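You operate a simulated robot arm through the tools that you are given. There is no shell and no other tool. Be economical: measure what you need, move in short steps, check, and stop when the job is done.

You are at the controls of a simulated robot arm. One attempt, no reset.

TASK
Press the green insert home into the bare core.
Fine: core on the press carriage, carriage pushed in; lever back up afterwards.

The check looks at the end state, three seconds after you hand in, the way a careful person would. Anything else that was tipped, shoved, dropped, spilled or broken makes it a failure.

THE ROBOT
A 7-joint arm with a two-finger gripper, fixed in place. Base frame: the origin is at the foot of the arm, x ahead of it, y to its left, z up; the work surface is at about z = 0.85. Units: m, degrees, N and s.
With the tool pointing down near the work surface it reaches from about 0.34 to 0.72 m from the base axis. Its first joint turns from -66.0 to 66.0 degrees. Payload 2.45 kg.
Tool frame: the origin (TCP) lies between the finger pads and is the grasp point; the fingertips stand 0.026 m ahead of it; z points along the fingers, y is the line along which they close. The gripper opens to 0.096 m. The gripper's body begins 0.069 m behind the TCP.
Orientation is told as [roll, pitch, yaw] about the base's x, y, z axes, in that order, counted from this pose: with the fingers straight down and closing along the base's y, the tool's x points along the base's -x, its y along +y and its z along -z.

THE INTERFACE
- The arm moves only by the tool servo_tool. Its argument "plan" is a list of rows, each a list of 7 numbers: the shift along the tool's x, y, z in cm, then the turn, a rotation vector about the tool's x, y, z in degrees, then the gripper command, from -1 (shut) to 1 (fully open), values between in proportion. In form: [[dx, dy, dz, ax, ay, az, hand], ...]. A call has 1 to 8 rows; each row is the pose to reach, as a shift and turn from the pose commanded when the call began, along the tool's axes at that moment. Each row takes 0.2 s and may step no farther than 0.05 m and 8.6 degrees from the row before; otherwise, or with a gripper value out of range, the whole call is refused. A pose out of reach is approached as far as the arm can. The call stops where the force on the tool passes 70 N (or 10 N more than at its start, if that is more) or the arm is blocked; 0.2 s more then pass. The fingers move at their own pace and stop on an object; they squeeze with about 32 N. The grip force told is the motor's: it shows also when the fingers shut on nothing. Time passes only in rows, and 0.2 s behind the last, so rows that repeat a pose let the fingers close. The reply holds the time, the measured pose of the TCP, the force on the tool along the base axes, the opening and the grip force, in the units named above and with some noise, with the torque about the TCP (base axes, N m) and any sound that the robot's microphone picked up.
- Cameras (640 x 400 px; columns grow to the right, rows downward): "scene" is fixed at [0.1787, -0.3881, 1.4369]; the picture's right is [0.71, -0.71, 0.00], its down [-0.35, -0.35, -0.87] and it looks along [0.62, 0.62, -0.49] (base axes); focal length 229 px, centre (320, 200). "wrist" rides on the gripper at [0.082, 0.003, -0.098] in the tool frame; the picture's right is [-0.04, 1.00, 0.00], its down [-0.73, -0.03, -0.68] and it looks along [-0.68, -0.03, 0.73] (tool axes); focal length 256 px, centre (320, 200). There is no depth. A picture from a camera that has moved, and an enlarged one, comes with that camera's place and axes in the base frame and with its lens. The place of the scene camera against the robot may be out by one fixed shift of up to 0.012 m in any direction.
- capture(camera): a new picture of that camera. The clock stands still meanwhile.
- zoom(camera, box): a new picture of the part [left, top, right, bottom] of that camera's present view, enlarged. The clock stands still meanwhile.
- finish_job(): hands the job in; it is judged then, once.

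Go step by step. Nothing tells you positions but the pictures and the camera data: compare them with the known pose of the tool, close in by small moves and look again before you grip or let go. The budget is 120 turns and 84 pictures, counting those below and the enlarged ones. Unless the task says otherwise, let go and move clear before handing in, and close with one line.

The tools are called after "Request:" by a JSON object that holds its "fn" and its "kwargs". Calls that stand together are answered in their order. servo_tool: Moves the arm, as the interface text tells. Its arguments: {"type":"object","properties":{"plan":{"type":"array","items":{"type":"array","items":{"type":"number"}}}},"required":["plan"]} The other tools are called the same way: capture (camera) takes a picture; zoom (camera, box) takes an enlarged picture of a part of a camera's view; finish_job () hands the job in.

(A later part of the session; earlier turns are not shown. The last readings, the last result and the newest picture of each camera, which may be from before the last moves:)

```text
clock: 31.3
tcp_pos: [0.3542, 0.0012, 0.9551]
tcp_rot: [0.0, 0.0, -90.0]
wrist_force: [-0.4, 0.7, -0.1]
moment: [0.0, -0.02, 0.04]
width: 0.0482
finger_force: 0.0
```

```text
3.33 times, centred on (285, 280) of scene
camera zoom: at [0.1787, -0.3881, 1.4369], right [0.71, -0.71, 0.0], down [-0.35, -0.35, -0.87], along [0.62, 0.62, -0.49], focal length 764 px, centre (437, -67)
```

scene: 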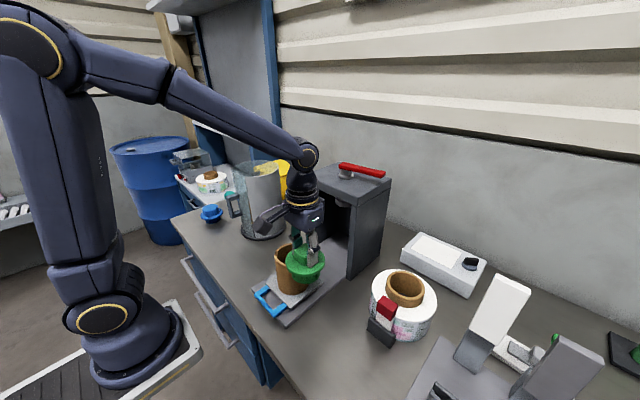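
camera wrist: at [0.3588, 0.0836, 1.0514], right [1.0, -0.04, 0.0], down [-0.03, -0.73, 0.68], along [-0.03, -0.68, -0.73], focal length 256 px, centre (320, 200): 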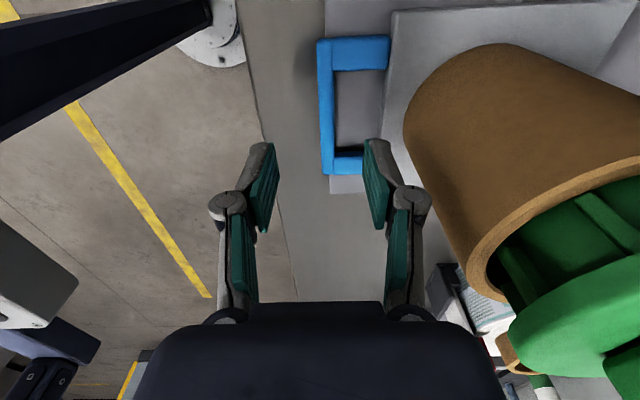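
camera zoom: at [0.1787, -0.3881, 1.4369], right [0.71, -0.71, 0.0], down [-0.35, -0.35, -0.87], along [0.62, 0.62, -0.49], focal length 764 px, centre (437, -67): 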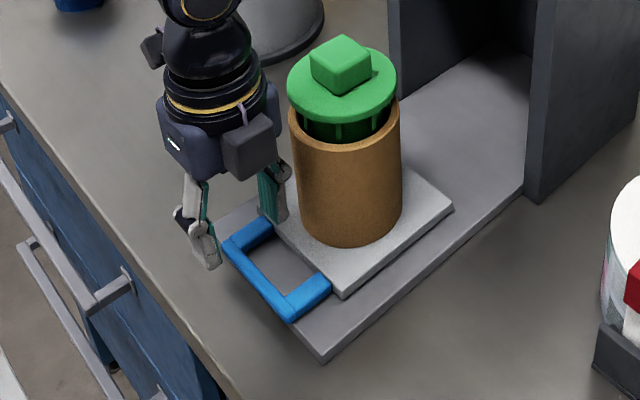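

The bar centre is at x ≈ 0.3595. I'll shift over it, narrow the opening and lower around it with a force check.

Request:
{"fn": "servo_tool", "kwargs": {"plan": [[0, 0.5, 0, 0, 0, 0, -0.25], [0, 0.5, 2, 0, 0, 0, -0.25], [0, 0.5, 4, 0, 0, 0, -0.25], [0, 0.5, 5.2, 0, 0, 0, -0.25], [0, 0.5, 6, 0, 0, 0, -0.25], [0, 0.5, 6, 0, 0, 0, -0.25]]}}

Request:
{"fn": "capture", "kwargs": {"camera": "wrist"}}

Request:
{"fn": "zoom", "kwargs": {"camera": "scene", "box": [220, 220, 350, 340]}}

```text
clock: 32.7
tcp_pos: [0.3588, 0.0015, 0.8951]
tcp_rot: [-0.1, 0.0, -90.1]
wrist_force: [0.4, 0.0, 0.1]
moment: [0.03, 0.03, 0.01]
width: 0.036
finger_force: 0.0
```

```text
39 pictures are left
camera wrist: at [0.3633, 0.0833, 0.9913], right [1.0, -0.04, 0.0], down [-0.03, -0.73, 0.68], along [-0.03, -0.68, -0.73], focal length 256 px, centre (320, 200)
```

wrist: 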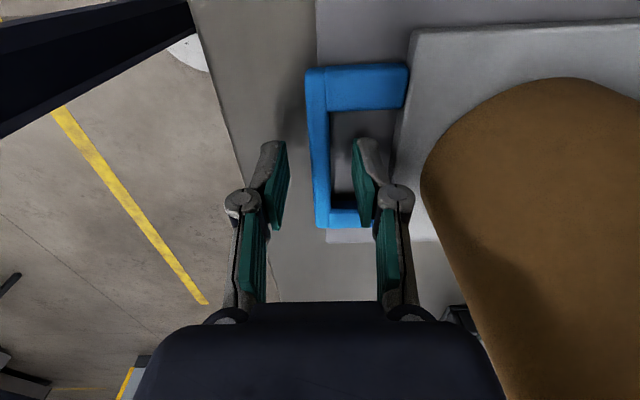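

```text
3.33 times, centred on (285, 280) of scene
camera zoom: at [0.1787, -0.3881, 1.4369], right [0.71, -0.71, 0.0], down [-0.35, -0.35, -0.87], along [0.62, 0.62, -0.49], focal length 764 px, centre (437, -67)
```

zoom: 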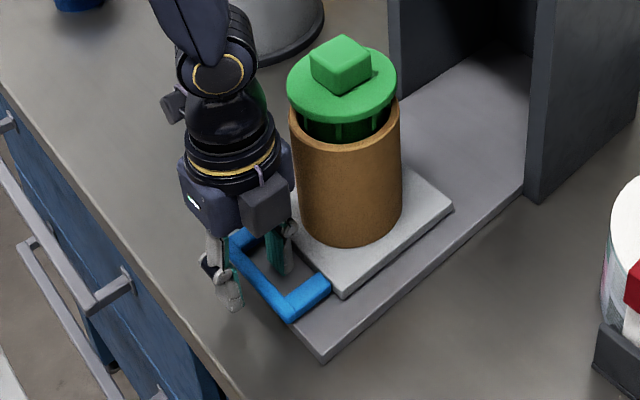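

Fingers straddle the bar with the core still clear. Lowering a few mm more and closing.

Request:
{"fn": "servo_tool", "kwargs": {"plan": [[0, 0.1, 0.3, 0, 0, 0, -0.25], [0, 0.1, 0.5, 0, 0, 0, -0.25], [0, 0.1, 0.5, 0, 0, 0, -0.25], [0, 0.1, 0.5, 0, 0, 0, -1], [0, 0.1, 0.5, 0, 0, 0, -1], [0, 0.1, 0.5, 0, 0, 0, -1]]}}

```text
clock: 34.1
tcp_pos: [0.3596, 0.0012, 0.8906]
tcp_rot: [0.1, 0.0, -90.0]
wrist_force: [6.4, -1.3, 25.6]
moment: [-0.4, -0.3, 0.12]
width: 0.0107
finger_force: 38.0
```

The bar is gripped (0.0107). I'll relax the vertical load and push the carriage in slowly.

Request:
{"fn": "servo_tool", "kwargs": {"plan": [[0, 0, -0.1, 0, 0, 0, -1], [0, 0.4, -0.1, 0, 0, 0, -1], [0, 0.9, -0.1, 0, 0, 0, -1], [0, 1.5, -0.1, 0, 0, 0, -1], [0, 2.1, -0.1, 0, 0, 0, -1], [0, 2.1, -0.1, 0, 0, 0, -1]]}}

Request:
{"fn": "zoom", "kwargs": {"camera": "scene", "box": [220, 220, 350, 340]}}

```text
clock: 34.9
tcp_pos: [0.3616, 0.0002, 0.8895]
tcp_rot: [-1.2, 0.2, -90.0]
wrist_force: [-10.6, -2.4, 29.3]
moment: [-0.7, -0.54, 0.18]
width: 0.0106
finger_force: 37.9
stopped in row 4: the force on the tool passed its limit at 77 N (the readings are from after the stop); the commanded pose is now the measured one
```

```text
3.33 times, centred on (285, 280) of scene
camera zoom: at [0.1781, -0.3881, 1.437], right [0.71, -0.71, 0.0], down [-0.35, -0.35, -0.87], along [0.62, 0.62, -0.49], focal length 764 px, centre (437, -67)
```

zoom: 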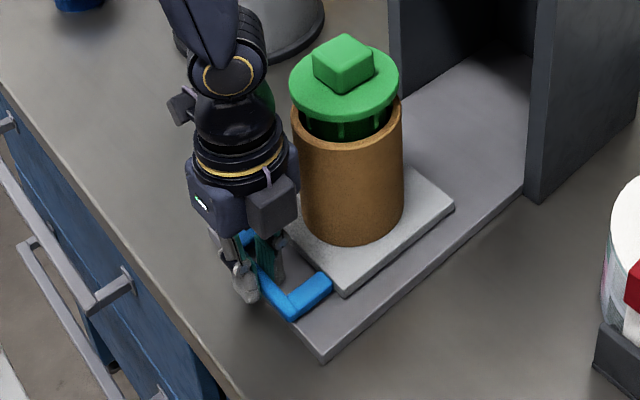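

The push jammed, probably because a fingertip caught on the end of the rail. I'll open, rise about 6 mm, straighten and grip again higher.

Request:
{"fn": "servo_tool", "kwargs": {"plan": [[0, -0.2, 0, 0, 0, 0, -0.4], [0, -0.2, 0, 0, 0, 0, -0.25], [0, -0.2, -0.5, 0, 1.2, 0, -0.25], [0, -0.2, -0.8, 0, 1.2, 0, -0.25], [0, -0.1, -0.8, 0, 1.2, 0, -0.25]]}}

Request:
{"fn": "capture", "kwargs": {"camera": "wrist"}}

```text
clock: 36.1
tcp_pos: [0.3615, 0.0011, 0.8979]
tcp_rot: [-1.2, 1.4, -90.1]
wrist_force: [-0.2, 0.3, 0.5]
moment: [-0.02, 0.02, 0.0]
width: 0.0361
finger_force: 0.1
```

```text
36 pictures are left
camera wrist: at [0.3681, 0.0806, 0.9964], right [1.0, -0.04, -0.02], down [-0.02, -0.75, 0.66], along [-0.04, -0.66, -0.75], focal length 256 px, centre (320, 200)
```

wrist: 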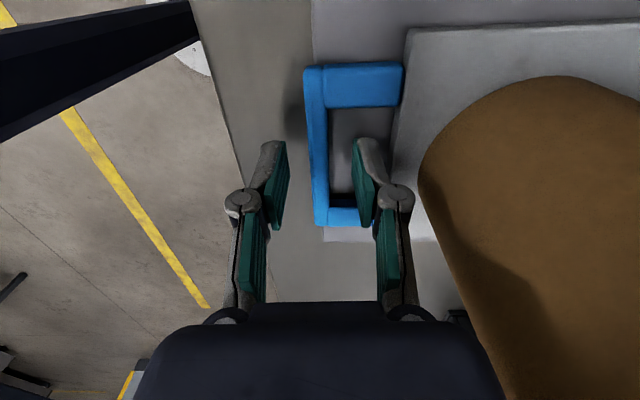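

The bar is still centred between the fingers. I'll straighten the tool and grip with the tips about 4–5 mm higher than before.

Request:
{"fn": "servo_tool", "kwargs": {"plan": [[0, 0, 0, -1.2, -1.4, 0, -0.25], [0, 0, 0.2, -1.2, -1.4, 0, -0.25], [0, 0, 0.2, -1.2, -1.4, 0, -1], [0, 0, 0.2, -1.2, -1.4, 0, -1], [0, 0, 0.2, -1.2, -1.4, 0, -1]]}}

Request:
{"fn": "servo_tool", "kwargs": {"plan": [[0, 0.2, 0, 0, 0, 0, -1], [0, 0.5, 0, 0, 0, 0, -1], [0, 0.9, 0, 0, 0, 0, -1], [0, 1.4, 0, 0, 0, 0, -1]]}}

Request:
{"fn": "zoom", "kwargs": {"camera": "scene", "box": [220, 220, 350, 340]}}

```text
clock: 37.3
tcp_pos: [0.3625, 0.001, 0.8949]
tcp_rot: [0.0, 0.0, -90.1]
wrist_force: [-1.4, 0.2, -2.9]
moment: [-0.14, 0.05, 0.06]
width: 0.0108
finger_force: 38.4
```

```text
clock: 38.3
tcp_pos: [0.3762, 0.0005, 0.8949]
tcp_rot: [0.1, -0.1, -90.1]
wrist_force: [-1.5, -0.4, 16.9]
moment: [-0.01, -0.03, 0.1]
width: 0.0109
finger_force: 38.3
```

```text
3.33 times, centred on (285, 280) of scene
camera zoom: at [0.1785, -0.3881, 1.4369], right [0.71, -0.71, 0.0], down [-0.35, -0.35, -0.87], along [0.62, 0.62, -0.49], focal length 764 px, centre (437, -67)
```

zoom: 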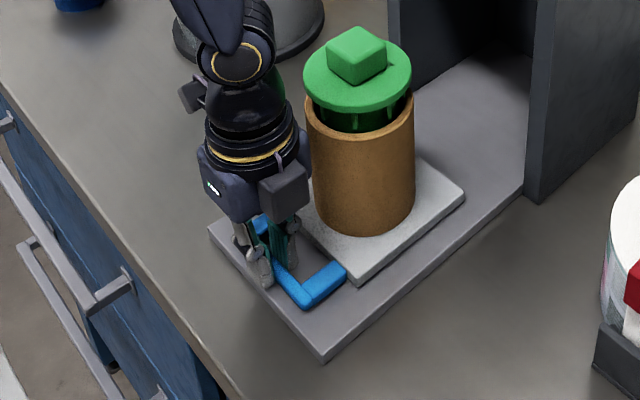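

It slides freely now. Continuing the push by about 8 cm.

Request:
{"fn": "servo_tool", "kwargs": {"plan": [[0, 0.8, 0, 0, 0, 0, -1], [0, 1.8, 0, 0, 0, 0, -1], [0, 3, 0, 0, 0, 0, -1], [0, 4.2, 0, 0, 0, 0, -1], [0, 5.4, 0, 0, 0, 0, -1], [0, 6.6, 0, 0, 0, 0, -1], [0, 7.6, 0, 0, 0, 0, -1], [0, 8.2, 0, 0, 0, 0, -1]]}}

Request:
{"fn": "capture", "kwargs": {"camera": "scene"}}

Request:
{"fn": "zoom", "kwargs": {"camera": "scene", "box": [240, 150, 400, 300]}}

```text
clock: 40.1
tcp_pos: [0.4588, 0.0014, 0.8953]
tcp_rot: [0.2, 0.1, -90.2]
wrist_force: [0.9, -6.3, 12.0]
moment: [0.27, -0.04, 0.13]
width: 0.0107
finger_force: 38.5
```

```text
34 pictures are left
```

scene: 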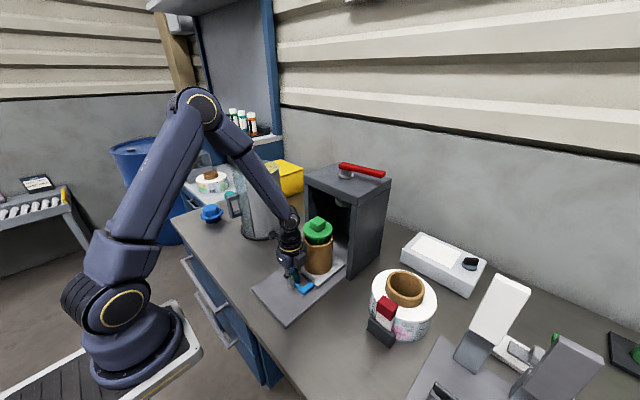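

```text
2.67 times, centred on (320, 225) of scene
camera zoom: at [0.1786, -0.3882, 1.4369], right [0.71, -0.71, 0.0], down [-0.35, -0.35, -0.87], along [0.62, 0.62, -0.49], focal length 612 px, centre (320, 133)
```

zoom: 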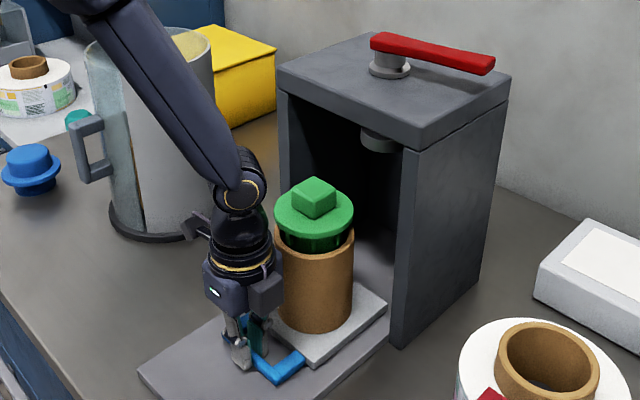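

Core is about 10 cm short of the ram (x ≈ 0.67). For the rest I'll release, come behind the bar and push with closed fingers, leaning the hand back from the press.

Request:
{"fn": "servo_tool", "kwargs": {"plan": [[0, 0, 0, 0, 0, 0, -0.4], [0, 0, 0, 0, 0, 0, -0.25], [0, 0, -1.5, 0, 0, 0, -0.25], [0, 0, -4, 0, 0, 0, -0.25], [0, -2.5, -6, 0, 0, 0, -1], [0, -5, -7, 0, 0, 0, -1], [0, -5, -7, 0, 0, -8, -1], [0, -5, -7, 0, 0, -16, -1]]}}

Request:
{"fn": "servo_tool", "kwargs": {"plan": [[0, 0, 0, 0, 0, -8.5, -1], [0, 0, 0, 0, 0, -17, -1], [0, 0, 0, 0, 0, -25.5, -1], [0, 0, 0, 0, 0, -34, -1], [0, 0, 0, 0, 0, -42.5, -1], [0, 0, 0, 0, 0, -51, -1], [0, 0, 0, 0, 0, -59.5, -1], [0, 0, 0, 0, 0, -68, -1]]}}

Request:
{"fn": "capture", "kwargs": {"camera": "scene"}}

```text
clock: 41.9
tcp_pos: [0.4081, 0.0002, 0.965]
tcp_rot: [0.0, -0.2, -73.8]
wrist_force: [0.6, 0.6, 0.3]
moment: [0.01, 0.01, 0.02]
width: 0.0
finger_force: 28.1
```

```text
clock: 43.7
tcp_pos: [0.4074, 0.0014, 0.9654]
tcp_rot: [0.0, -0.1, -5.9]
wrist_force: [0.2, -0.7, 1.2]
moment: [0.02, -0.04, 0.0]
width: 0.0
finger_force: 28.3
```

```text
32 pictures are left
```

scene: 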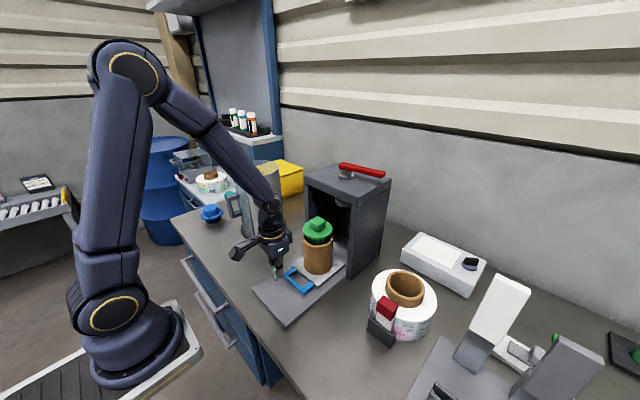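

Finish straightening, lean the tool 12° back and lower behind the bar.

Request:
{"fn": "servo_tool", "kwargs": {"plan": [[0, 0, 0, 0, 0, -5.9, -1], [0, 0, 0, 0, 0, -5.9, -1]]}}

Request:
{"fn": "servo_tool", "kwargs": {"plan": [[0, 0, 2, 0, -6, 0, -1], [0, 0, 4.5, 0, -12, 0, -1], [0, 0, 6.3, 0, -12, 0, -1], [0, 0, 7.1, 0, -12, 0, -1], [0, 0, 7.1, 0, -12, 0, -1]]}}

Request:
{"fn": "zoom", "kwargs": {"camera": "scene", "box": [240, 200, 360, 320]}}

Request:
{"fn": "capture", "kwargs": {"camera": "wrist"}}

```text
clock: 44.3
tcp_pos: [0.4078, 0.0008, 0.9661]
tcp_rot: [0.0, 0.0, -0.1]
wrist_force: [0.0, 0.0, 0.2]
moment: [0.01, -0.03, -0.03]
width: 0.0002
finger_force: 28.5
```

```text
clock: 45.5
tcp_pos: [0.4076, 0.0009, 0.8944]
tcp_rot: [-0.1, -12.2, -0.1]
wrist_force: [-0.2, 0.0, -0.2]
moment: [0.01, 0.0, -0.01]
width: 0.0
finger_force: 28.9
```

```text
3.33 times, centred on (300, 260) of scene
camera zoom: at [0.1787, -0.3881, 1.4369], right [0.71, -0.71, 0.0], down [-0.35, -0.35, -0.87], along [0.62, 0.62, -0.49], focal length 764 px, centre (387, 0)
```

zoom: 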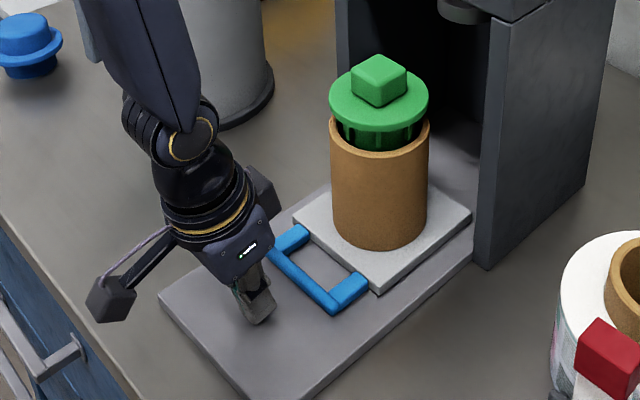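

```text
30 pictures are left
camera wrist: at [0.3083, 0.0047, 0.9721], right [0.04, 1.0, 0.01], down [0.57, -0.03, 0.82], along [0.82, -0.03, -0.58], focal length 256 px, centre (320, 200)
```

wrist: 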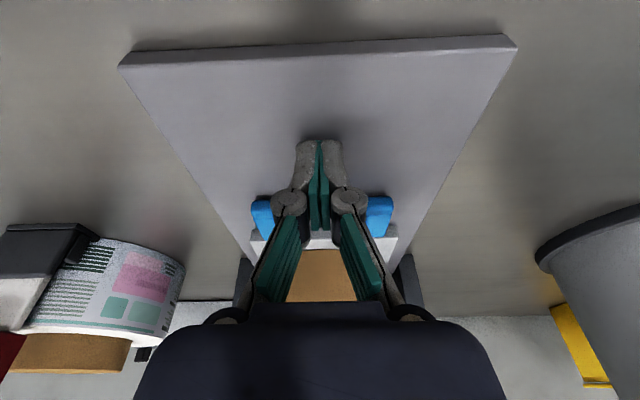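

Fingers are behind the bar. Pushing along +x slowly.

Request:
{"fn": "servo_tool", "kwargs": {"plan": [[-1.47, 0, 0.31, 0, 0, 0, -1], [-2.45, 0, 0.52, 0, 0, 0, -1], [-3.4, 0, 0.73, 0, 0, 0, -1], [-4.4, 0, 0.94, 0, 0, 0, -1], [-5.4, 0, 1.14, 0, 0, 0, -1], [-6.4, 0, 1.35, 0, 0, 0, -1], [-7.3, 0, 1.56, 0, 0, 0, -1], [-7.8, 0, 1.66, 0, 0, 0, -1]]}}

Request:
{"fn": "zoom", "kwargs": {"camera": "scene", "box": [260, 150, 400, 300]}}

```text
clock: 47.3
tcp_pos: [0.4889, 0.0013, 0.894]
tcp_rot: [0.0, -12.0, -0.1]
wrist_force: [-0.2, 0.0, 0.0]
moment: [0.01, 0.01, -0.01]
width: 0.0
finger_force: 28.1
```

```text
2.67 times, centred on (330, 225) of scene
camera zoom: at [0.1787, -0.3881, 1.4369], right [0.71, -0.71, 0.0], down [-0.35, -0.35, -0.87], along [0.62, 0.62, -0.49], focal length 612 px, centre (293, 133)
```

zoom: 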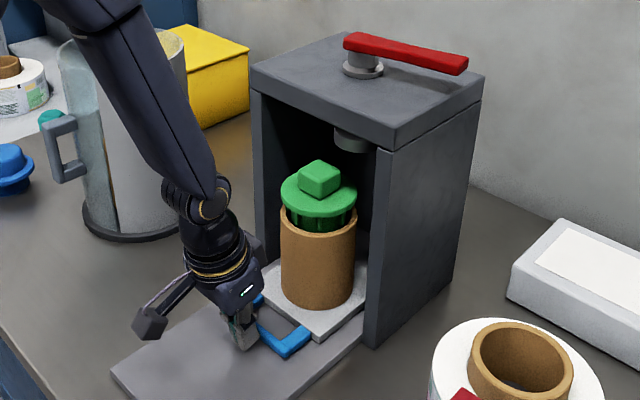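

It moves smoothly and clears the roof. Continuing until it meets its stop.

Request:
{"fn": "servo_tool", "kwargs": {"plan": [[-0.78, 0, 0.17, 0, 0, 0, -1], [-1.56, 0, 0.33, 0, 0, 0, -1], [-2.35, 0, 0.5, 0, 0, 0, -1], [-3.1, 0, 0.67, 0, 0, 0, -1], [-3.7, 0, 0.79, 0, 0, 0, -1], [-4.2, 0, 0.9, 0, 0, 0, -1]]}}

Request:
{"fn": "zoom", "kwargs": {"camera": "scene", "box": [260, 150, 400, 300]}}

```text
clock: 48.7
tcp_pos: [0.5318, 0.0007, 0.8938]
tcp_rot: [0.0, -12.1, -0.1]
wrist_force: [0.8, 0.7, -0.4]
moment: [-0.02, -0.02, -0.03]
width: 0.0001
finger_force: 28.2
```

```text
2.67 times, centred on (330, 225) of scene
camera zoom: at [0.1787, -0.3881, 1.4369], right [0.71, -0.71, 0.0], down [-0.35, -0.35, -0.87], along [0.62, 0.62, -0.49], focal length 612 px, centre (293, 133)
```

zoom: 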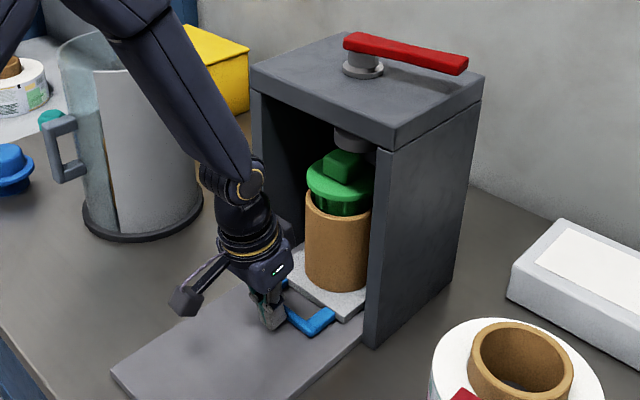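

The knob is nearing the ram with clearance below it, about 2–3 cm left. Pushing on in small steps.

Request:
{"fn": "servo_tool", "kwargs": {"plan": [[-0.5, 0, 0.1, 0, 0, 0, -1], [-1, 0, 0.21, 0, 0, 0, -1], [-1.5, 0, 0.32, 0, 0, 0, -1], [-2, 0, 0.43, 0, 0, 0, -1], [-2, 0, 0.43, 0, 0, 0, -1]]}}

Request:
{"fn": "zoom", "kwargs": {"camera": "scene", "box": [290, 170, 390, 280]}}

```text
clock: 49.9
tcp_pos: [0.5509, 0.0017, 0.8953]
tcp_rot: [-0.1, -12.1, -0.1]
wrist_force: [0.2, -0.4, 0.6]
moment: [0.03, 0.03, 0.01]
width: 0.0003
finger_force: 28.3
```

```text
3.64 times, centred on (340, 225) of scene
camera zoom: at [0.1787, -0.3881, 1.4369], right [0.71, -0.71, 0.0], down [-0.35, -0.35, -0.87], along [0.62, 0.62, -0.49], focal length 834 px, centre (247, 109)
```

zoom: 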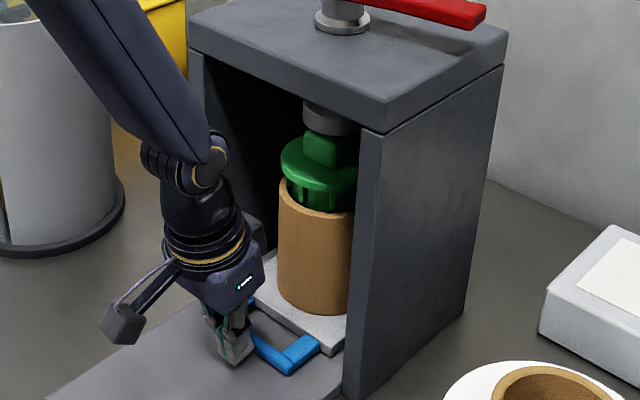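

Request:
{"fn": "servo_tool", "kwargs": {"plan": [[-0.4, 0, 0.08, 0, 0, 0, -1], [-0.8, 0, 0.17, 0, 0, 0, -1], [-1.2, 0, 0.26, 0, 0, 0, -1], [-1.6, 0, 0.34, 0, 0, 0, -1], [-1.6, 0, 0.34, 0, 0, 0, -1]]}}

Request:
{"fn": "zoom", "kwargs": {"camera": "scene", "box": [290, 170, 390, 280]}}

```text
clock: 51.0
tcp_pos: [0.5534, -0.0003, 0.8914]
tcp_rot: [0.0, -9.6, -0.2]
wrist_force: [-14.7, -0.8, 19.3]
moment: [-0.04, 0.46, 0.0]
width: 0.0059
finger_force: 28.5
stopped in row 5: the force on the tool passed its limit at 70 N (the readings are from after the stop); the commanded pose is now the measured one
```

```text
3.64 times, centred on (340, 225) of scene
camera zoom: at [0.1781, -0.3881, 1.437], right [0.71, -0.71, 0.0], down [-0.35, -0.35, -0.87], along [0.62, 0.62, -0.49], focal length 834 px, centre (247, 109)
```

zoom: 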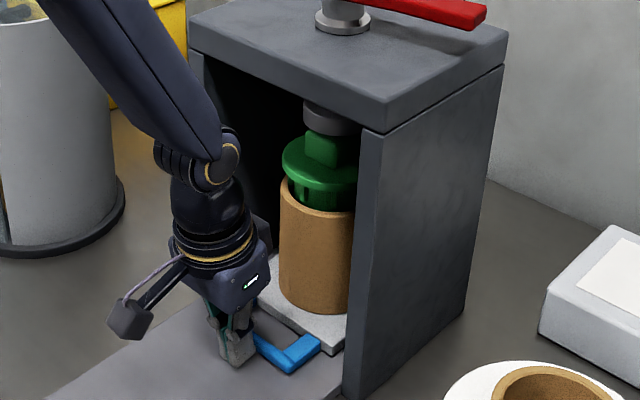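

The carriage has met its stop with the knob right under the ram. I'll back off, straighten and rise to look at the lever.

Request:
{"fn": "servo_tool", "kwargs": {"plan": [[2.5, 0, -0.4, 0, 0, 0, -1], [6, 0, -1, 0, 0, 0, -1], [9.5, 0, -1.6, 0, 5, 0, -1], [9.5, 0, -4, 0, 9.6, 0, -1], [9.5, 0, -4, 0, 9.6, 0, -1]]}}

Request:
{"fn": "servo_tool", "kwargs": {"plan": [[0, 0, -4.5, 0, 0, 0, -1], [0, 0, -9, 0, 0, 0, -1], [0, 0, -13.5, 0, 0, 0, -1], [0, 0, -18, 0, 0, 0, -1], [0, 0, -22.5, 0, 0, 0, -1], [0, 0, -27, 0, 0, 0, -1], [0, 0, -31.5, 0, 0, 0, -1], [0, 0, -36, 0, 0, 0, -1]]}}

Request:
{"fn": "capture", "kwargs": {"camera": "wrist"}}

Request:
{"fn": "zoom", "kwargs": {"camera": "scene", "box": [290, 150, 410, 290]}}

```text
clock: 52.2
tcp_pos: [0.4544, 0.0008, 0.9127]
tcp_rot: [-0.1, -0.1, -0.1]
wrist_force: [0.2, 0.1, -1.2]
moment: [-0.02, -0.02, -0.01]
width: 0.0001
finger_force: 28.1
```

```text
clock: 54.0
tcp_pos: [0.4543, 0.0016, 1.2716]
tcp_rot: [0.0, -0.2, -0.2]
wrist_force: [0.0, 0.5, 0.1]
moment: [-0.01, -0.05, 0.03]
width: 0.0
finger_force: 28.1
```

```text
25 pictures are left
camera wrist: at [0.3726, 0.0057, 1.3692], right [0.04, 1.0, 0.0], down [0.73, -0.03, 0.68], along [0.68, -0.03, -0.73], focal length 256 px, centre (320, 200)
```

wrist: 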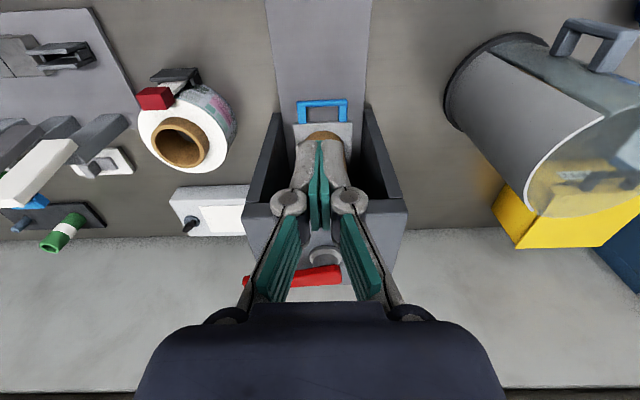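

```text
2.86 times, centred on (350, 220) of scene
camera zoom: at [0.1787, -0.3881, 1.4369], right [0.71, -0.71, 0.0], down [-0.35, -0.35, -0.87], along [0.62, 0.62, -0.49], focal length 655 px, centre (234, 143)
```

zoom: 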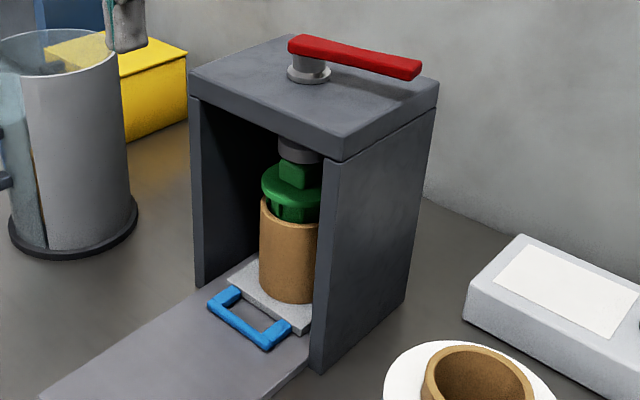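

The carriage is fully in. Now I'll get closer to the lever to understand how it moves.

Request:
{"fn": "servo_tool", "kwargs": {"plan": [[-3, -2, -1.5, 0, 0, 0, -1], [-6.5, -4, -3, 0, 0, 0, -1], [-10, -6, -4, 0, 0, 0, -1], [-10, -6, -4, 0, 0, 0, -1]]}}

Request:
{"fn": "zoom", "kwargs": {"camera": "wrist", "box": [240, 150, 440, 300]}}

Request:
{"fn": "zoom", "kwargs": {"camera": "scene", "box": [325, 150, 400, 200]}}

```text
clock: 55.0
tcp_pos: [0.5534, -0.0591, 1.3128]
tcp_rot: [0.1, -0.2, -0.1]
wrist_force: [-0.4, 0.9, -0.1]
moment: [0.01, -0.01, -0.04]
width: 0.0004
finger_force: 28.3
```

```text
2.67 times, centred on (340, 225) of wrist
camera zoom: at [0.472, -0.0551, 1.4098], right [0.04, 1.0, 0.0], down [0.73, -0.03, 0.68], along [0.68, -0.03, -0.73], focal length 683 px, centre (267, 133)
```

zoom: 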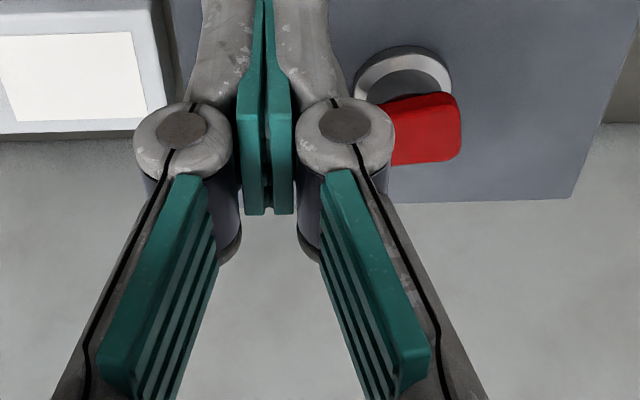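

```text
8.00 times, centred on (362, 175) of scene
camera zoom: at [0.1787, -0.3881, 1.4369], right [0.71, -0.71, 0.0], down [-0.35, -0.35, -0.87], along [0.62, 0.62, -0.49], focal length 1835 px, centre (-20, 400)
```

zoom: 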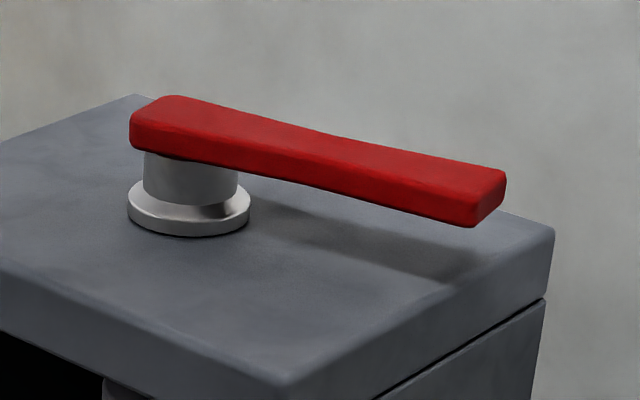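

The lever is a handle on a vertical post going down through the roof to the ram. I'll check the gap between the ram and the knob.

Request:
{"fn": "zoom", "kwargs": {"camera": "scene", "box": [325, 190, 365, 245]}}

```text
7.27 times, centred on (345, 218) of scene
camera zoom: at [0.1787, -0.3881, 1.4369], right [0.71, -0.71, 0.0], down [-0.35, -0.35, -0.87], along [0.62, 0.62, -0.49], focal length 1668 px, centre (138, 73)
```

zoom: 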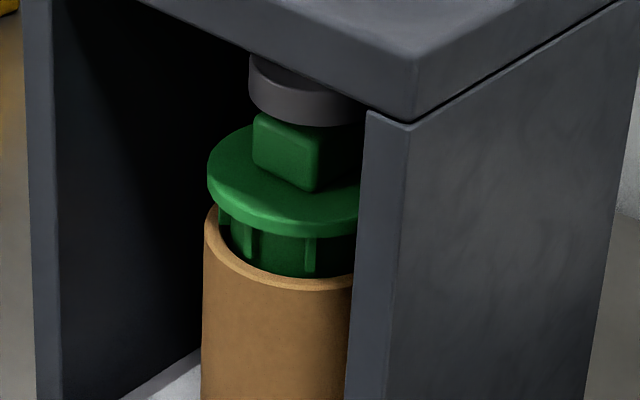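

The ram is only a few mm above the knob, so pressing the lever straight down should drive the insert in. I'll position closed fingers above the lever arm.

Request:
{"fn": "servo_tool", "kwargs": {"plan": [[-4, -0.7, 0, 0, 0, 0, -1], [-8, -1.4, 0, 0, 0, 0, -1], [-12, -2, 1, 0, 0, 0, -1], [-12, -2, 4, 0, 0, 0, -1], [-12, -2, 5.3, 0, 0, 0, -1], [-12, -2, 5.3, 0, 0, 0, -1]]}}

Request:
{"fn": "zoom", "kwargs": {"camera": "scene", "box": [310, 120, 410, 210]}}

Request:
{"fn": "capture", "kwargs": {"camera": "wrist"}}

```text
clock: 56.4
tcp_pos: [0.6323, -0.0736, 1.2416]
tcp_rot: [0.1, -0.4, -0.2]
wrist_force: [1.3, -0.2, -0.1]
moment: [0.02, -0.02, 0.02]
width: 0.0
finger_force: 28.7
out of reach, approached as far as the arm can: row 1, 2, 3, 4, 5, 6
```

```text
4.44 times, centred on (360, 165) of scene
camera zoom: at [0.1788, -0.388, 1.4369], right [0.71, -0.71, 0.0], down [-0.35, -0.35, -0.87], along [0.62, 0.62, -0.49], focal length 1019 px, centre (142, 356)
```

zoom: 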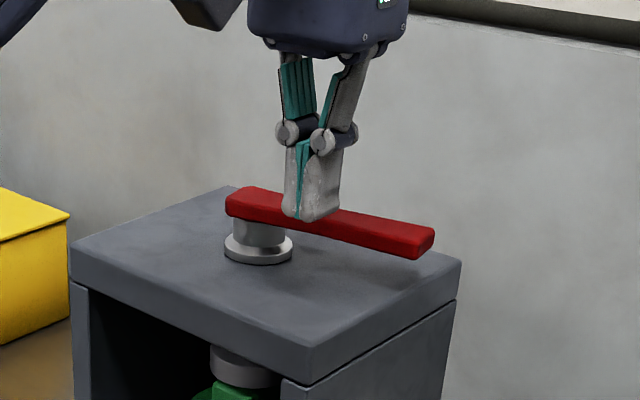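

```text
19 pictures are left
camera wrist: at [0.5506, -0.0698, 1.3376], right [0.04, 1.0, 0.0], down [0.73, -0.03, 0.68], along [0.68, -0.03, -0.73], focal length 256 px, centre (320, 200)
```

wrist: 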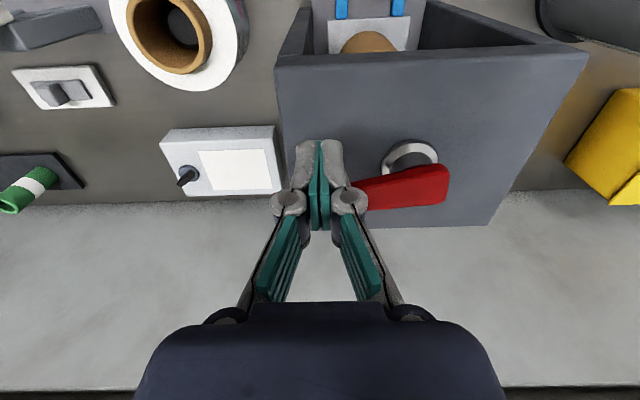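

The vertical tool can't reach that far. I'll lean it back ~25° so the fingertips reach over the lever (at y −0.06, lever x ≈ 0.678, top z ≈ 1.20).

Request:
{"fn": "servo_tool", "kwargs": {"plan": [[2, 0, -3, 0, 0, 0, -1], [2, 0, -3, 0, -8.5, 0, -1], [2, 0, -3, 0, -17, 0, -1], [2, 0, -3, 0, -25, 0, -1], [2, 0, -3, 0, -25, 0, -1]]}}

```text
clock: 57.6
tcp_pos: [0.6126, -0.0742, 1.2728]
tcp_rot: [0.0, -25.4, -0.2]
wrist_force: [0.8, -1.3, -0.2]
moment: [-0.01, 0.01, 0.0]
width: 0.0001
finger_force: 29.1
```

Request:
{"fn": "servo_tool", "kwargs": {"plan": [[-2.9, 0.7, 1.4, 0, 0, 0, -1], [-5.87, 1.4, 2.79, 0, 0, 0, -1], [-5.87, 1.4, 2.79, 0, 0, 0, -1], [-5.15, 1.4, 4.3, 0, 0, 0, -1], [-4.41, 1.4, 5.8, 0, 0, 0, -1], [-4.41, 1.4, 5.8, 0, 0, 0, -1]]}}

Request:
{"fn": "zoom", "kwargs": {"camera": "scene", "box": [310, 120, 410, 210]}}

```text
clock: 59.0
tcp_pos: [0.6759, -0.0606, 1.2379]
tcp_rot: [-0.1, -25.3, -0.2]
wrist_force: [-0.6, 0.6, -0.3]
moment: [-0.01, 0.0, -0.02]
width: 0.0
finger_force: 28.5
```

```text
4.44 times, centred on (360, 165) of scene
camera zoom: at [0.1787, -0.3881, 1.4369], right [0.71, -0.71, 0.0], down [-0.35, -0.35, -0.87], along [0.62, 0.62, -0.49], focal length 1019 px, centre (142, 356)
```

zoom: 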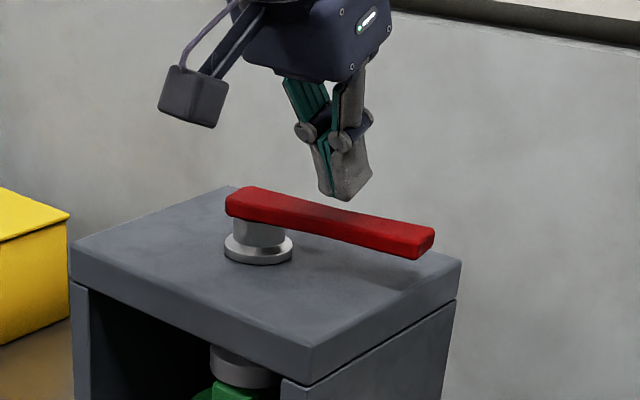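

The fingertips are just above the lever. Pressing down slowly.

Request:
{"fn": "servo_tool", "kwargs": {"plan": [[0.21, 0, 0.45, 0, 0, 0, -1], [0.39, 0, 0.81, 0, 0, 0, -1], [0.56, 0, 1.17, 0, 0, 0, -1], [0.73, 0, 1.53, 0, 0, 0, -1], [0.9, 0, 1.9, 0, 0, 0, -1]]}}

Request:
{"fn": "zoom", "kwargs": {"camera": "scene", "box": [310, 140, 410, 240]}}

```text
clock: 60.2
tcp_pos: [0.6751, -0.0598, 1.2229]
tcp_rot: [-0.1, -26.0, -0.1]
wrist_force: [-5.6, -0.5, 28.2]
moment: [-0.03, 0.18, 0.01]
width: 0.0059
finger_force: 28.6
```

```text
4.00 times, centred on (360, 190) of scene
camera zoom: at [0.1779, -0.388, 1.437], right [0.71, -0.71, 0.0], down [-0.35, -0.35, -0.87], along [0.62, 0.62, -0.49], focal length 917 px, centre (160, 240)
```

zoom: 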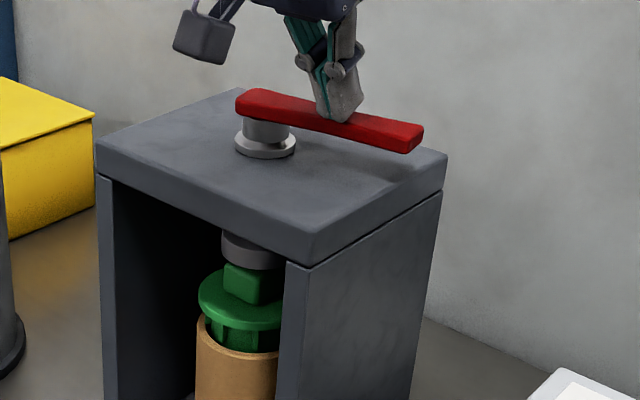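

Contact at about 28 N; pressing further.

Request:
{"fn": "servo_tool", "kwargs": {"plan": [[0.13, 0, 0.27, 0, 0, 0, -1], [0.26, 0, 0.54, 0, 0, 0, -1], [0.39, 0, 0.81, 0, 0, 0, -1], [0.52, 0, 1.08, 0, 0, 0, -1], [0.64, 0, 1.35, 0, 0, 0, -1], [0.77, 0, 1.6, 0, 0, 0, -1]]}}

Request:
{"fn": "zoom", "kwargs": {"camera": "scene", "box": [310, 140, 410, 240]}}

```text
clock: 61.1
tcp_pos: [0.6771, -0.0609, 1.223]
tcp_rot: [-0.3, -27.2, -0.1]
wrist_force: [0.4, 0.9, 6.3]
moment: [0.03, 0.03, 0.0]
width: 0.0061
finger_force: 28.7
stopped in row 4: the force on the tool passed its limit at 72 N (the readings are from after the stop); the commanded pose is now the measured one
```

```text
4.00 times, centred on (360, 190) of scene
camera zoom: at [0.1786, -0.388, 1.4369], right [0.71, -0.71, 0.0], down [-0.35, -0.35, -0.87], along [0.62, 0.62, -0.49], focal length 917 px, centre (160, 240)
```

zoom: 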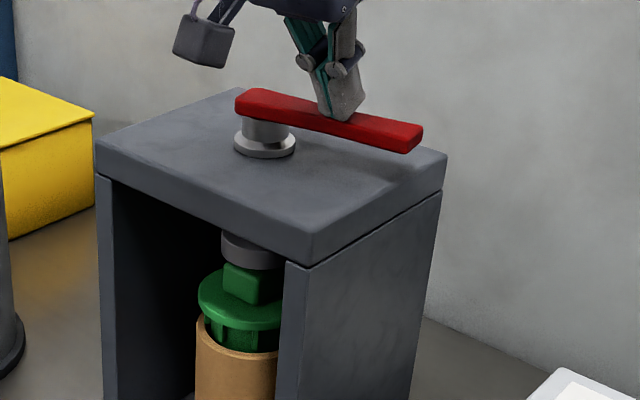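

At 72 N near the middle the lever didn't move. I'll try at the far end of the lever, where leverage would be greatest.

Request:
{"fn": "servo_tool", "kwargs": {"plan": [[-0.5, 0, -1, 0, 0, 0, -1], [-1.1, -2, -0.7, 0, 0, 0, -1], [-1.1, -4, -0.7, 0, 0, 0, -1], [-0.8, -4, -0.1, 0, 0, 0, -1], [-0.55, -4, 0.4, 0, 0, 0, -1], [-0.35, -4, 0.8, 0, 0, 0, -1], [-0.2, -4, 1.1, 0, 0, 0, -1]]}}

```text
clock: 62.7
tcp_pos: [0.6851, -0.1005, 1.2223]
tcp_rot: [-0.6, -28.4, 0.0]
wrist_force: [-5.7, -1.9, 50.4]
moment: [-0.04, 0.07, 0.14]
width: 0.0058
finger_force: 28.4
```

Request:
{"fn": "servo_tool", "kwargs": {"plan": [[0.05, 0, 0.1, 0, 0, 0, -1], [0.1, 0, 0.2, 0, 0, 0, -1], [0.14, 0, 0.3, 0, 0, 0, -1], [0.19, 0, 0.4, 0, 0, 0, -1]]}}

Request:
{"fn": "zoom", "kwargs": {"camera": "scene", "box": [310, 140, 410, 240]}}

```text
clock: 63.7
tcp_pos: [0.6853, -0.1009, 1.2228]
tcp_rot: [-0.8, -28.8, 0.1]
wrist_force: [-9.1, -2.9, 62.7]
moment: [-0.07, 0.18, 0.35]
width: 0.0061
finger_force: 28.1
```

```text
4.00 times, centred on (360, 190) of scene
camera zoom: at [0.177, -0.388, 1.4372], right [0.71, -0.71, 0.0], down [-0.34, -0.35, -0.87], along [0.62, 0.62, -0.49], focal length 917 px, centre (160, 240)
```

zoom: 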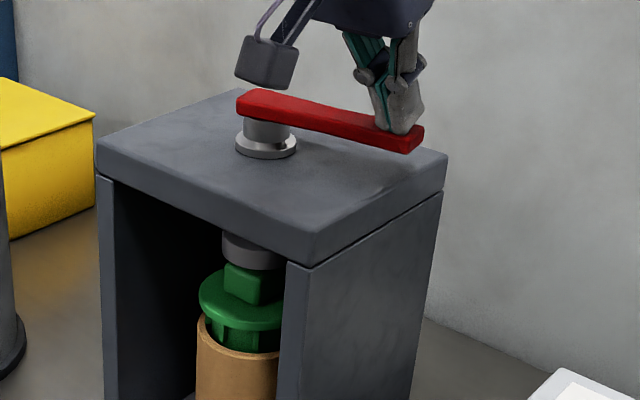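

The lever won't go down even at its tip, so it probably turns about its vertical post. I'll move in front of it and test with a gentle sideways push.

Request:
{"fn": "servo_tool", "kwargs": {"plan": [[-0.7, 0, -1.3, 0, 0, 0, -1], [-1.45, 0, -2.63, 0, 0, 0, -1], [0.7, 0.4, -3.8, 0, 2, 0, -1], [2.93, 0.8, -5.04, 0, 2, 0, -1], [2.93, 0.8, -5.04, 0, 2, 0, -1]]}}

```text
clock: 64.9
tcp_pos: [0.6338, -0.0921, 1.2394]
tcp_rot: [-0.3, -24.9, -0.1]
wrist_force: [0.3, 0.3, 0.2]
moment: [0.0, -0.02, 0.02]
width: 0.0001
finger_force: 28.8
```

Request:
{"fn": "servo_tool", "kwargs": {"plan": [[0.5, 0, 1.1, 0, 0, 0, -1], [1.05, 0, 2.3, 0, 0, 0, -1], [1.5, 0, 3.3, 0, 0, 0, -1], [1.5, 0, 3.3, 0, 0, 0, -1]]}}

Request:
{"fn": "zoom", "kwargs": {"camera": "scene", "box": [320, 140, 400, 200]}}

```text
clock: 65.9
tcp_pos: [0.6346, -0.0924, 1.2019]
tcp_rot: [-0.3, -24.9, -0.1]
wrist_force: [-0.9, -0.1, -0.1]
moment: [-0.02, -0.01, 0.01]
width: 0.0
finger_force: 28.7
```

```text
6.67 times, centred on (360, 170) of scene
camera zoom: at [0.1787, -0.3881, 1.4369], right [0.71, -0.71, 0.0], down [-0.35, -0.35, -0.87], along [0.62, 0.62, -0.49], focal length 1529 px, centre (53, 400)
```

zoom: 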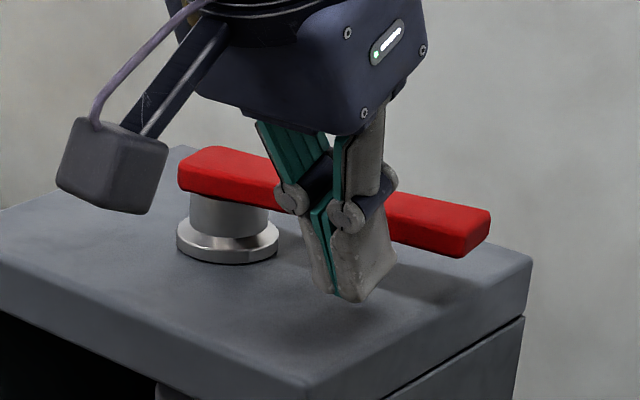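

The fingers are in front of the lever. Pushing gently toward +x and watching the force.

Request:
{"fn": "servo_tool", "kwargs": {"plan": [[-0.7, 0, 0.34, 0, 0, 0, -1], [-1.3, 0, 0.6, 0, 0, 0, -1], [-1.8, 0, 0.84, 0, 0, 0, -1], [-2.3, 0, 1.05, 0, 0, 0, -1]]}}

```text
clock: 66.9
tcp_pos: [0.6574, -0.0934, 1.202]
tcp_rot: [-0.3, -24.7, -0.1]
wrist_force: [-17.6, 1.9, 0.8]
moment: [0.03, 0.26, 0.18]
width: 0.0
finger_force: 28.5
```

Request:
{"fn": "servo_tool", "kwargs": {"plan": [[-0.27, 0, 0.12, 0, 0, 0, -1], [-0.54, 0, 0.25, 0, 0, 0, -1], [-0.8, 0, 0.38, 0, 0, 0, -1], [-0.8, 0, 0.38, 0, 0, 0, -1]]}}

Request:
{"fn": "zoom", "kwargs": {"camera": "scene", "box": [320, 140, 400, 200]}}

```text
clock: 67.7
tcp_pos: [0.6595, -0.0934, 1.2036]
tcp_rot: [-0.2, -23.4, -0.2]
wrist_force: [-32.7, 1.3, 12.5]
moment: [0.11, 0.35, 0.3]
width: 0.0001
finger_force: 28.4
stopped in row 3: the force on the tool passed its limit at 73 N (the readings are from after the stop); the commanded pose is now the measured one
```

```text
6.67 times, centred on (360, 170) of scene
camera zoom: at [0.1773, -0.3879, 1.4371], right [0.71, -0.71, 0.0], down [-0.35, -0.35, -0.87], along [0.62, 0.62, -0.49], focal length 1529 px, centre (53, 400)
```

zoom: 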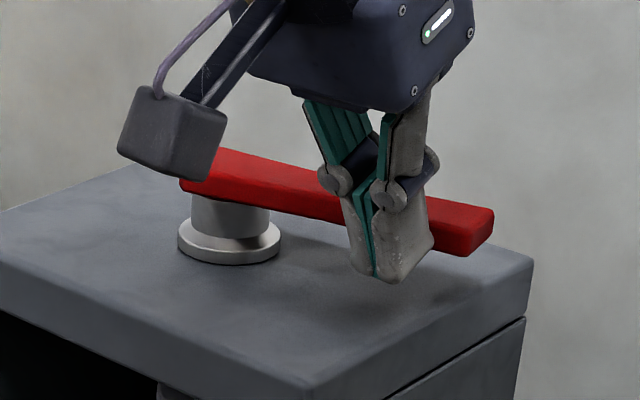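

It's against a stop in that direction too, so I'll go behind the lever and try drawing it toward the front.

Request:
{"fn": "servo_tool", "kwargs": {"plan": [[1.38, 0, -0.6, 0, 0, 0, -1], [-0.21, 0, -4.27, 0, 0, 0, -1], [-0.61, 0, -5.19, 0, 0, 0, -1], [-4.74, 0, -3.4, 0, 0, 0, -1], [-7.68, 0, -2.13, 0, 0, 0, -1], [-7.68, 0, -2.13, 0, 0, 0, -1]]}}

```text
clock: 69.1
tcp_pos: [0.7226, -0.0944, 1.2515]
tcp_rot: [-0.2, -23.5, -0.2]
wrist_force: [0.3, -0.3, 0.6]
moment: [0.0, -0.01, 0.01]
width: 0.0
finger_force: 28.1
```

Request:
{"fn": "servo_tool", "kwargs": {"plan": [[0.6, 0, 1.4, 0, 0, 0, -1], [1.2, 0, 2.8, 0, 0, 0, -1], [1.87, 0, 4.31, 0, 0, 0, -1], [1.87, 0, 4.31, 0, 0, 0, -1]]}}

Request:
{"fn": "zoom", "kwargs": {"camera": "scene", "box": [320, 140, 400, 200]}}

```text
clock: 70.1
tcp_pos: [0.7244, -0.0946, 1.2056]
tcp_rot: [-0.2, -23.7, -0.3]
wrist_force: [0.7, 0.0, -0.2]
moment: [0.0, 0.0, 0.02]
width: 0.0
finger_force: 28.7
```

```text
6.67 times, centred on (360, 170) of scene
camera zoom: at [0.1787, -0.3881, 1.4369], right [0.71, -0.71, 0.0], down [-0.35, -0.35, -0.87], along [0.62, 0.62, -0.49], focal length 1529 px, centre (53, 400)
```

zoom: 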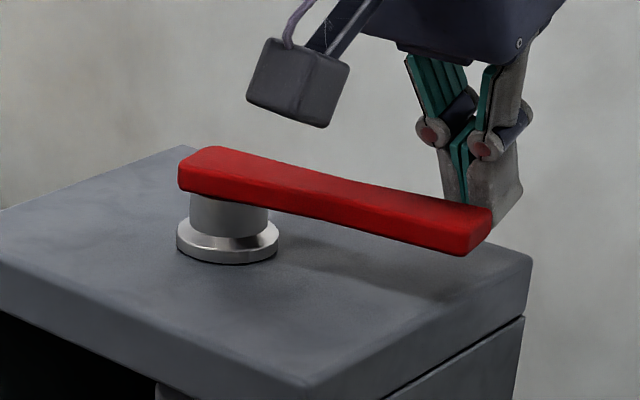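

The fingers are behind the lever near its end. Drawing gently toward −x.

Request:
{"fn": "servo_tool", "kwargs": {"plan": [[0.6, 0.6, -0.26, 0, 0, 0, -1], [1.3, 0.9, -0.56, 0, 0, 0, -1], [1.9, 0.9, -0.82, 0, 0, 0, -1], [2.5, 0.9, -1.08, 0, 0, 0, -1], [3.2, 0.9, -1.38, 0, 0, 0, -1]]}}

Request:
{"fn": "zoom", "kwargs": {"camera": "scene", "box": [310, 140, 410, 240]}}

```text
clock: 71.3
tcp_pos: [0.689, -0.083, 1.2042]
tcp_rot: [-0.2, -23.6, -0.2]
wrist_force: [-0.7, 0.0, -0.6]
moment: [0.01, -0.02, -0.01]
width: 0.0
finger_force: 28.4
```

```text
4.00 times, centred on (360, 190) of scene
camera zoom: at [0.1787, -0.3881, 1.4369], right [0.71, -0.71, 0.0], down [-0.35, -0.35, -0.87], along [0.62, 0.62, -0.49], focal length 917 px, centre (160, 240)
```

zoom: 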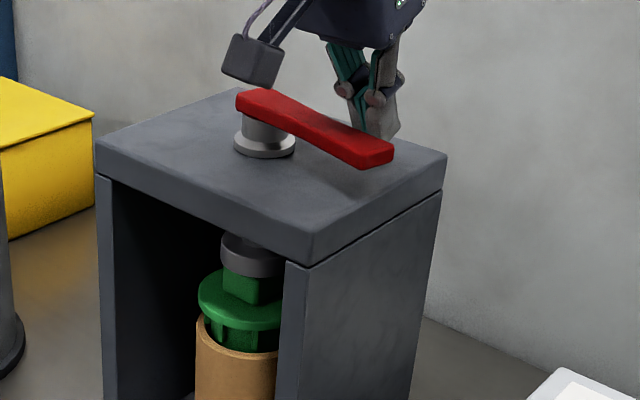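

The lever turns freely about its post and the ram comes down with it. I'll keep following its arc.

Request:
{"fn": "servo_tool", "kwargs": {"plan": [[0.64, -0.08, -0.28, 0, 0, 0, -1], [1.28, -0.13, -0.56, 0, 0, 0, -1], [1.94, -0.2, -0.85, 0, 0, 0, -1], [2.59, -0.22, -1.13, 0, 0, 0, -1], [3.24, -0.15, -1.42, 0, 0, 0, -1], [3.89, -0.05, -1.7, 0, 0, 0, -1]]}}

Request:
{"fn": "zoom", "kwargs": {"camera": "scene", "box": [310, 140, 410, 240]}}

```text
clock: 72.7
tcp_pos: [0.6476, -0.0842, 1.2054]
tcp_rot: [-0.2, -23.7, -0.3]
wrist_force: [0.0, -0.2, 1.0]
moment: [0.01, -0.01, 0.0]
width: 0.0001
finger_force: 28.3
```

```text
4.00 times, centred on (360, 190) of scene
camera zoom: at [0.1787, -0.3881, 1.4369], right [0.71, -0.71, 0.0], down [-0.35, -0.35, -0.87], along [0.62, 0.62, -0.49], focal length 917 px, centre (160, 240)
```

zoom: 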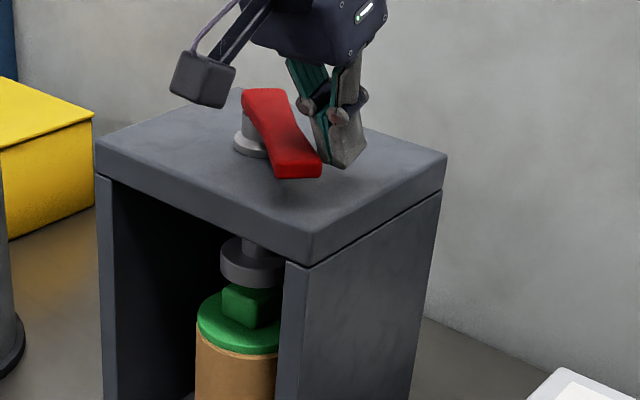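

The insert is going in well and looks nearly flush. Continuing the arc until it meets resistance.

Request:
{"fn": "servo_tool", "kwargs": {"plan": [[0.64, 0.2, -0.28, 0, 0, 0, -1], [1.26, 0.4, -0.55, 0, 0, 0, -1], [1.86, 0.7, -0.8, 0, 0, 0, -1], [2.45, 1, -1.06, 0, 0, 0, -1], [2.45, 1, -1.06, 0, 0, 0, -1]]}}

Request:
{"fn": "zoom", "kwargs": {"camera": "scene", "box": [310, 140, 410, 240]}}

```text
clock: 73.9
tcp_pos: [0.6202, -0.0751, 1.2045]
tcp_rot: [-0.2, -23.5, -0.3]
wrist_force: [-1.3, -0.6, 0.3]
moment: [-0.03, 0.01, 0.02]
width: 0.0
finger_force: 28.3
```

```text
4.00 times, centred on (360, 190) of scene
camera zoom: at [0.1787, -0.3881, 1.4369], right [0.71, -0.71, 0.0], down [-0.35, -0.35, -0.87], along [0.62, 0.62, -0.49], focal length 917 px, centre (160, 240)
```

zoom: 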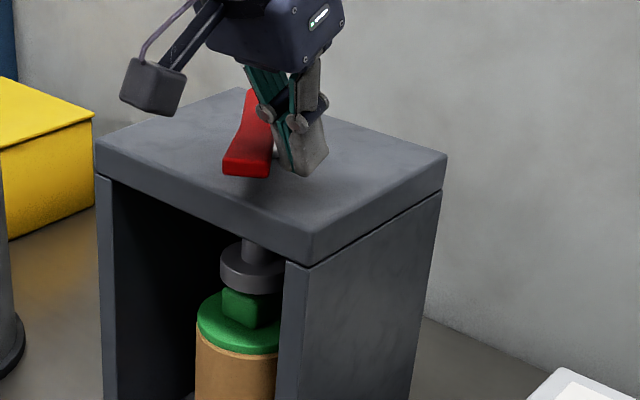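

Request:
{"fn": "servo_tool", "kwargs": {"plan": [[0.54, 0.53, -0.24, 0, 0, 0, -1], [1.07, 1.06, -0.47, 0, 0, 0, -1], [1.53, 1.6, -0.67, 0, 0, 0, -1], [1.98, 2.1, -0.86, 0, 0, 0, -1], [2.36, 2.7, -1.02, 0, 0, 0, -1], [2.7, 3.3, -1.18, 0, 0, 0, -1], [2.7, 3.3, -1.18, 0, 0, 0, -1]]}}

Request:
{"fn": "zoom", "kwargs": {"camera": "scene", "box": [310, 140, 410, 240]}}

```text
clock: 75.5
tcp_pos: [0.5913, -0.0414, 1.2049]
tcp_rot: [-0.3, -23.7, -0.1]
wrist_force: [0.0, -0.5, 0.2]
moment: [0.03, -0.02, 0.0]
width: 0.0
finger_force: 28.8
```

```text
4.00 times, centred on (360, 190) of scene
camera zoom: at [0.1787, -0.3881, 1.4369], right [0.71, -0.71, 0.0], down [-0.35, -0.35, -0.87], along [0.62, 0.62, -0.49], focal length 917 px, centre (160, 240)
```

zoom: 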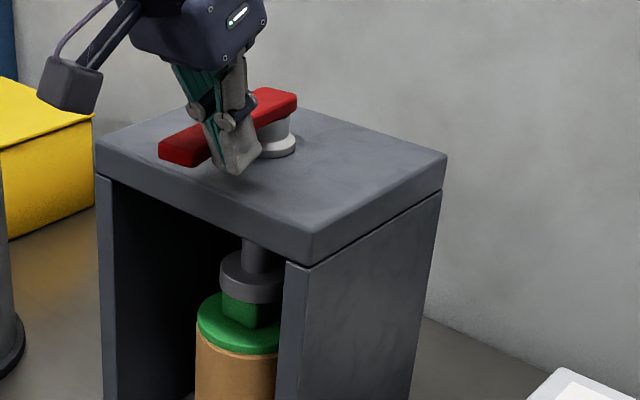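

Request:
{"fn": "zoom", "kwargs": {"camera": "scene", "box": [325, 195, 365, 250]}}

```text
7.27 times, centred on (345, 222) of scene
camera zoom: at [0.1787, -0.3881, 1.4369], right [0.71, -0.71, 0.0], down [-0.35, -0.35, -0.87], along [0.62, 0.62, -0.49], focal length 1668 px, centre (138, 36)
```

zoom: 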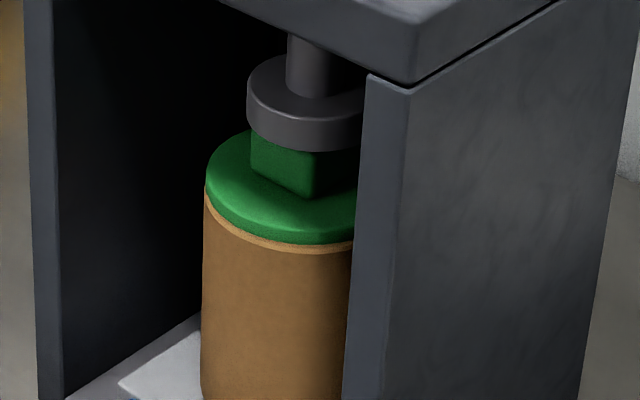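

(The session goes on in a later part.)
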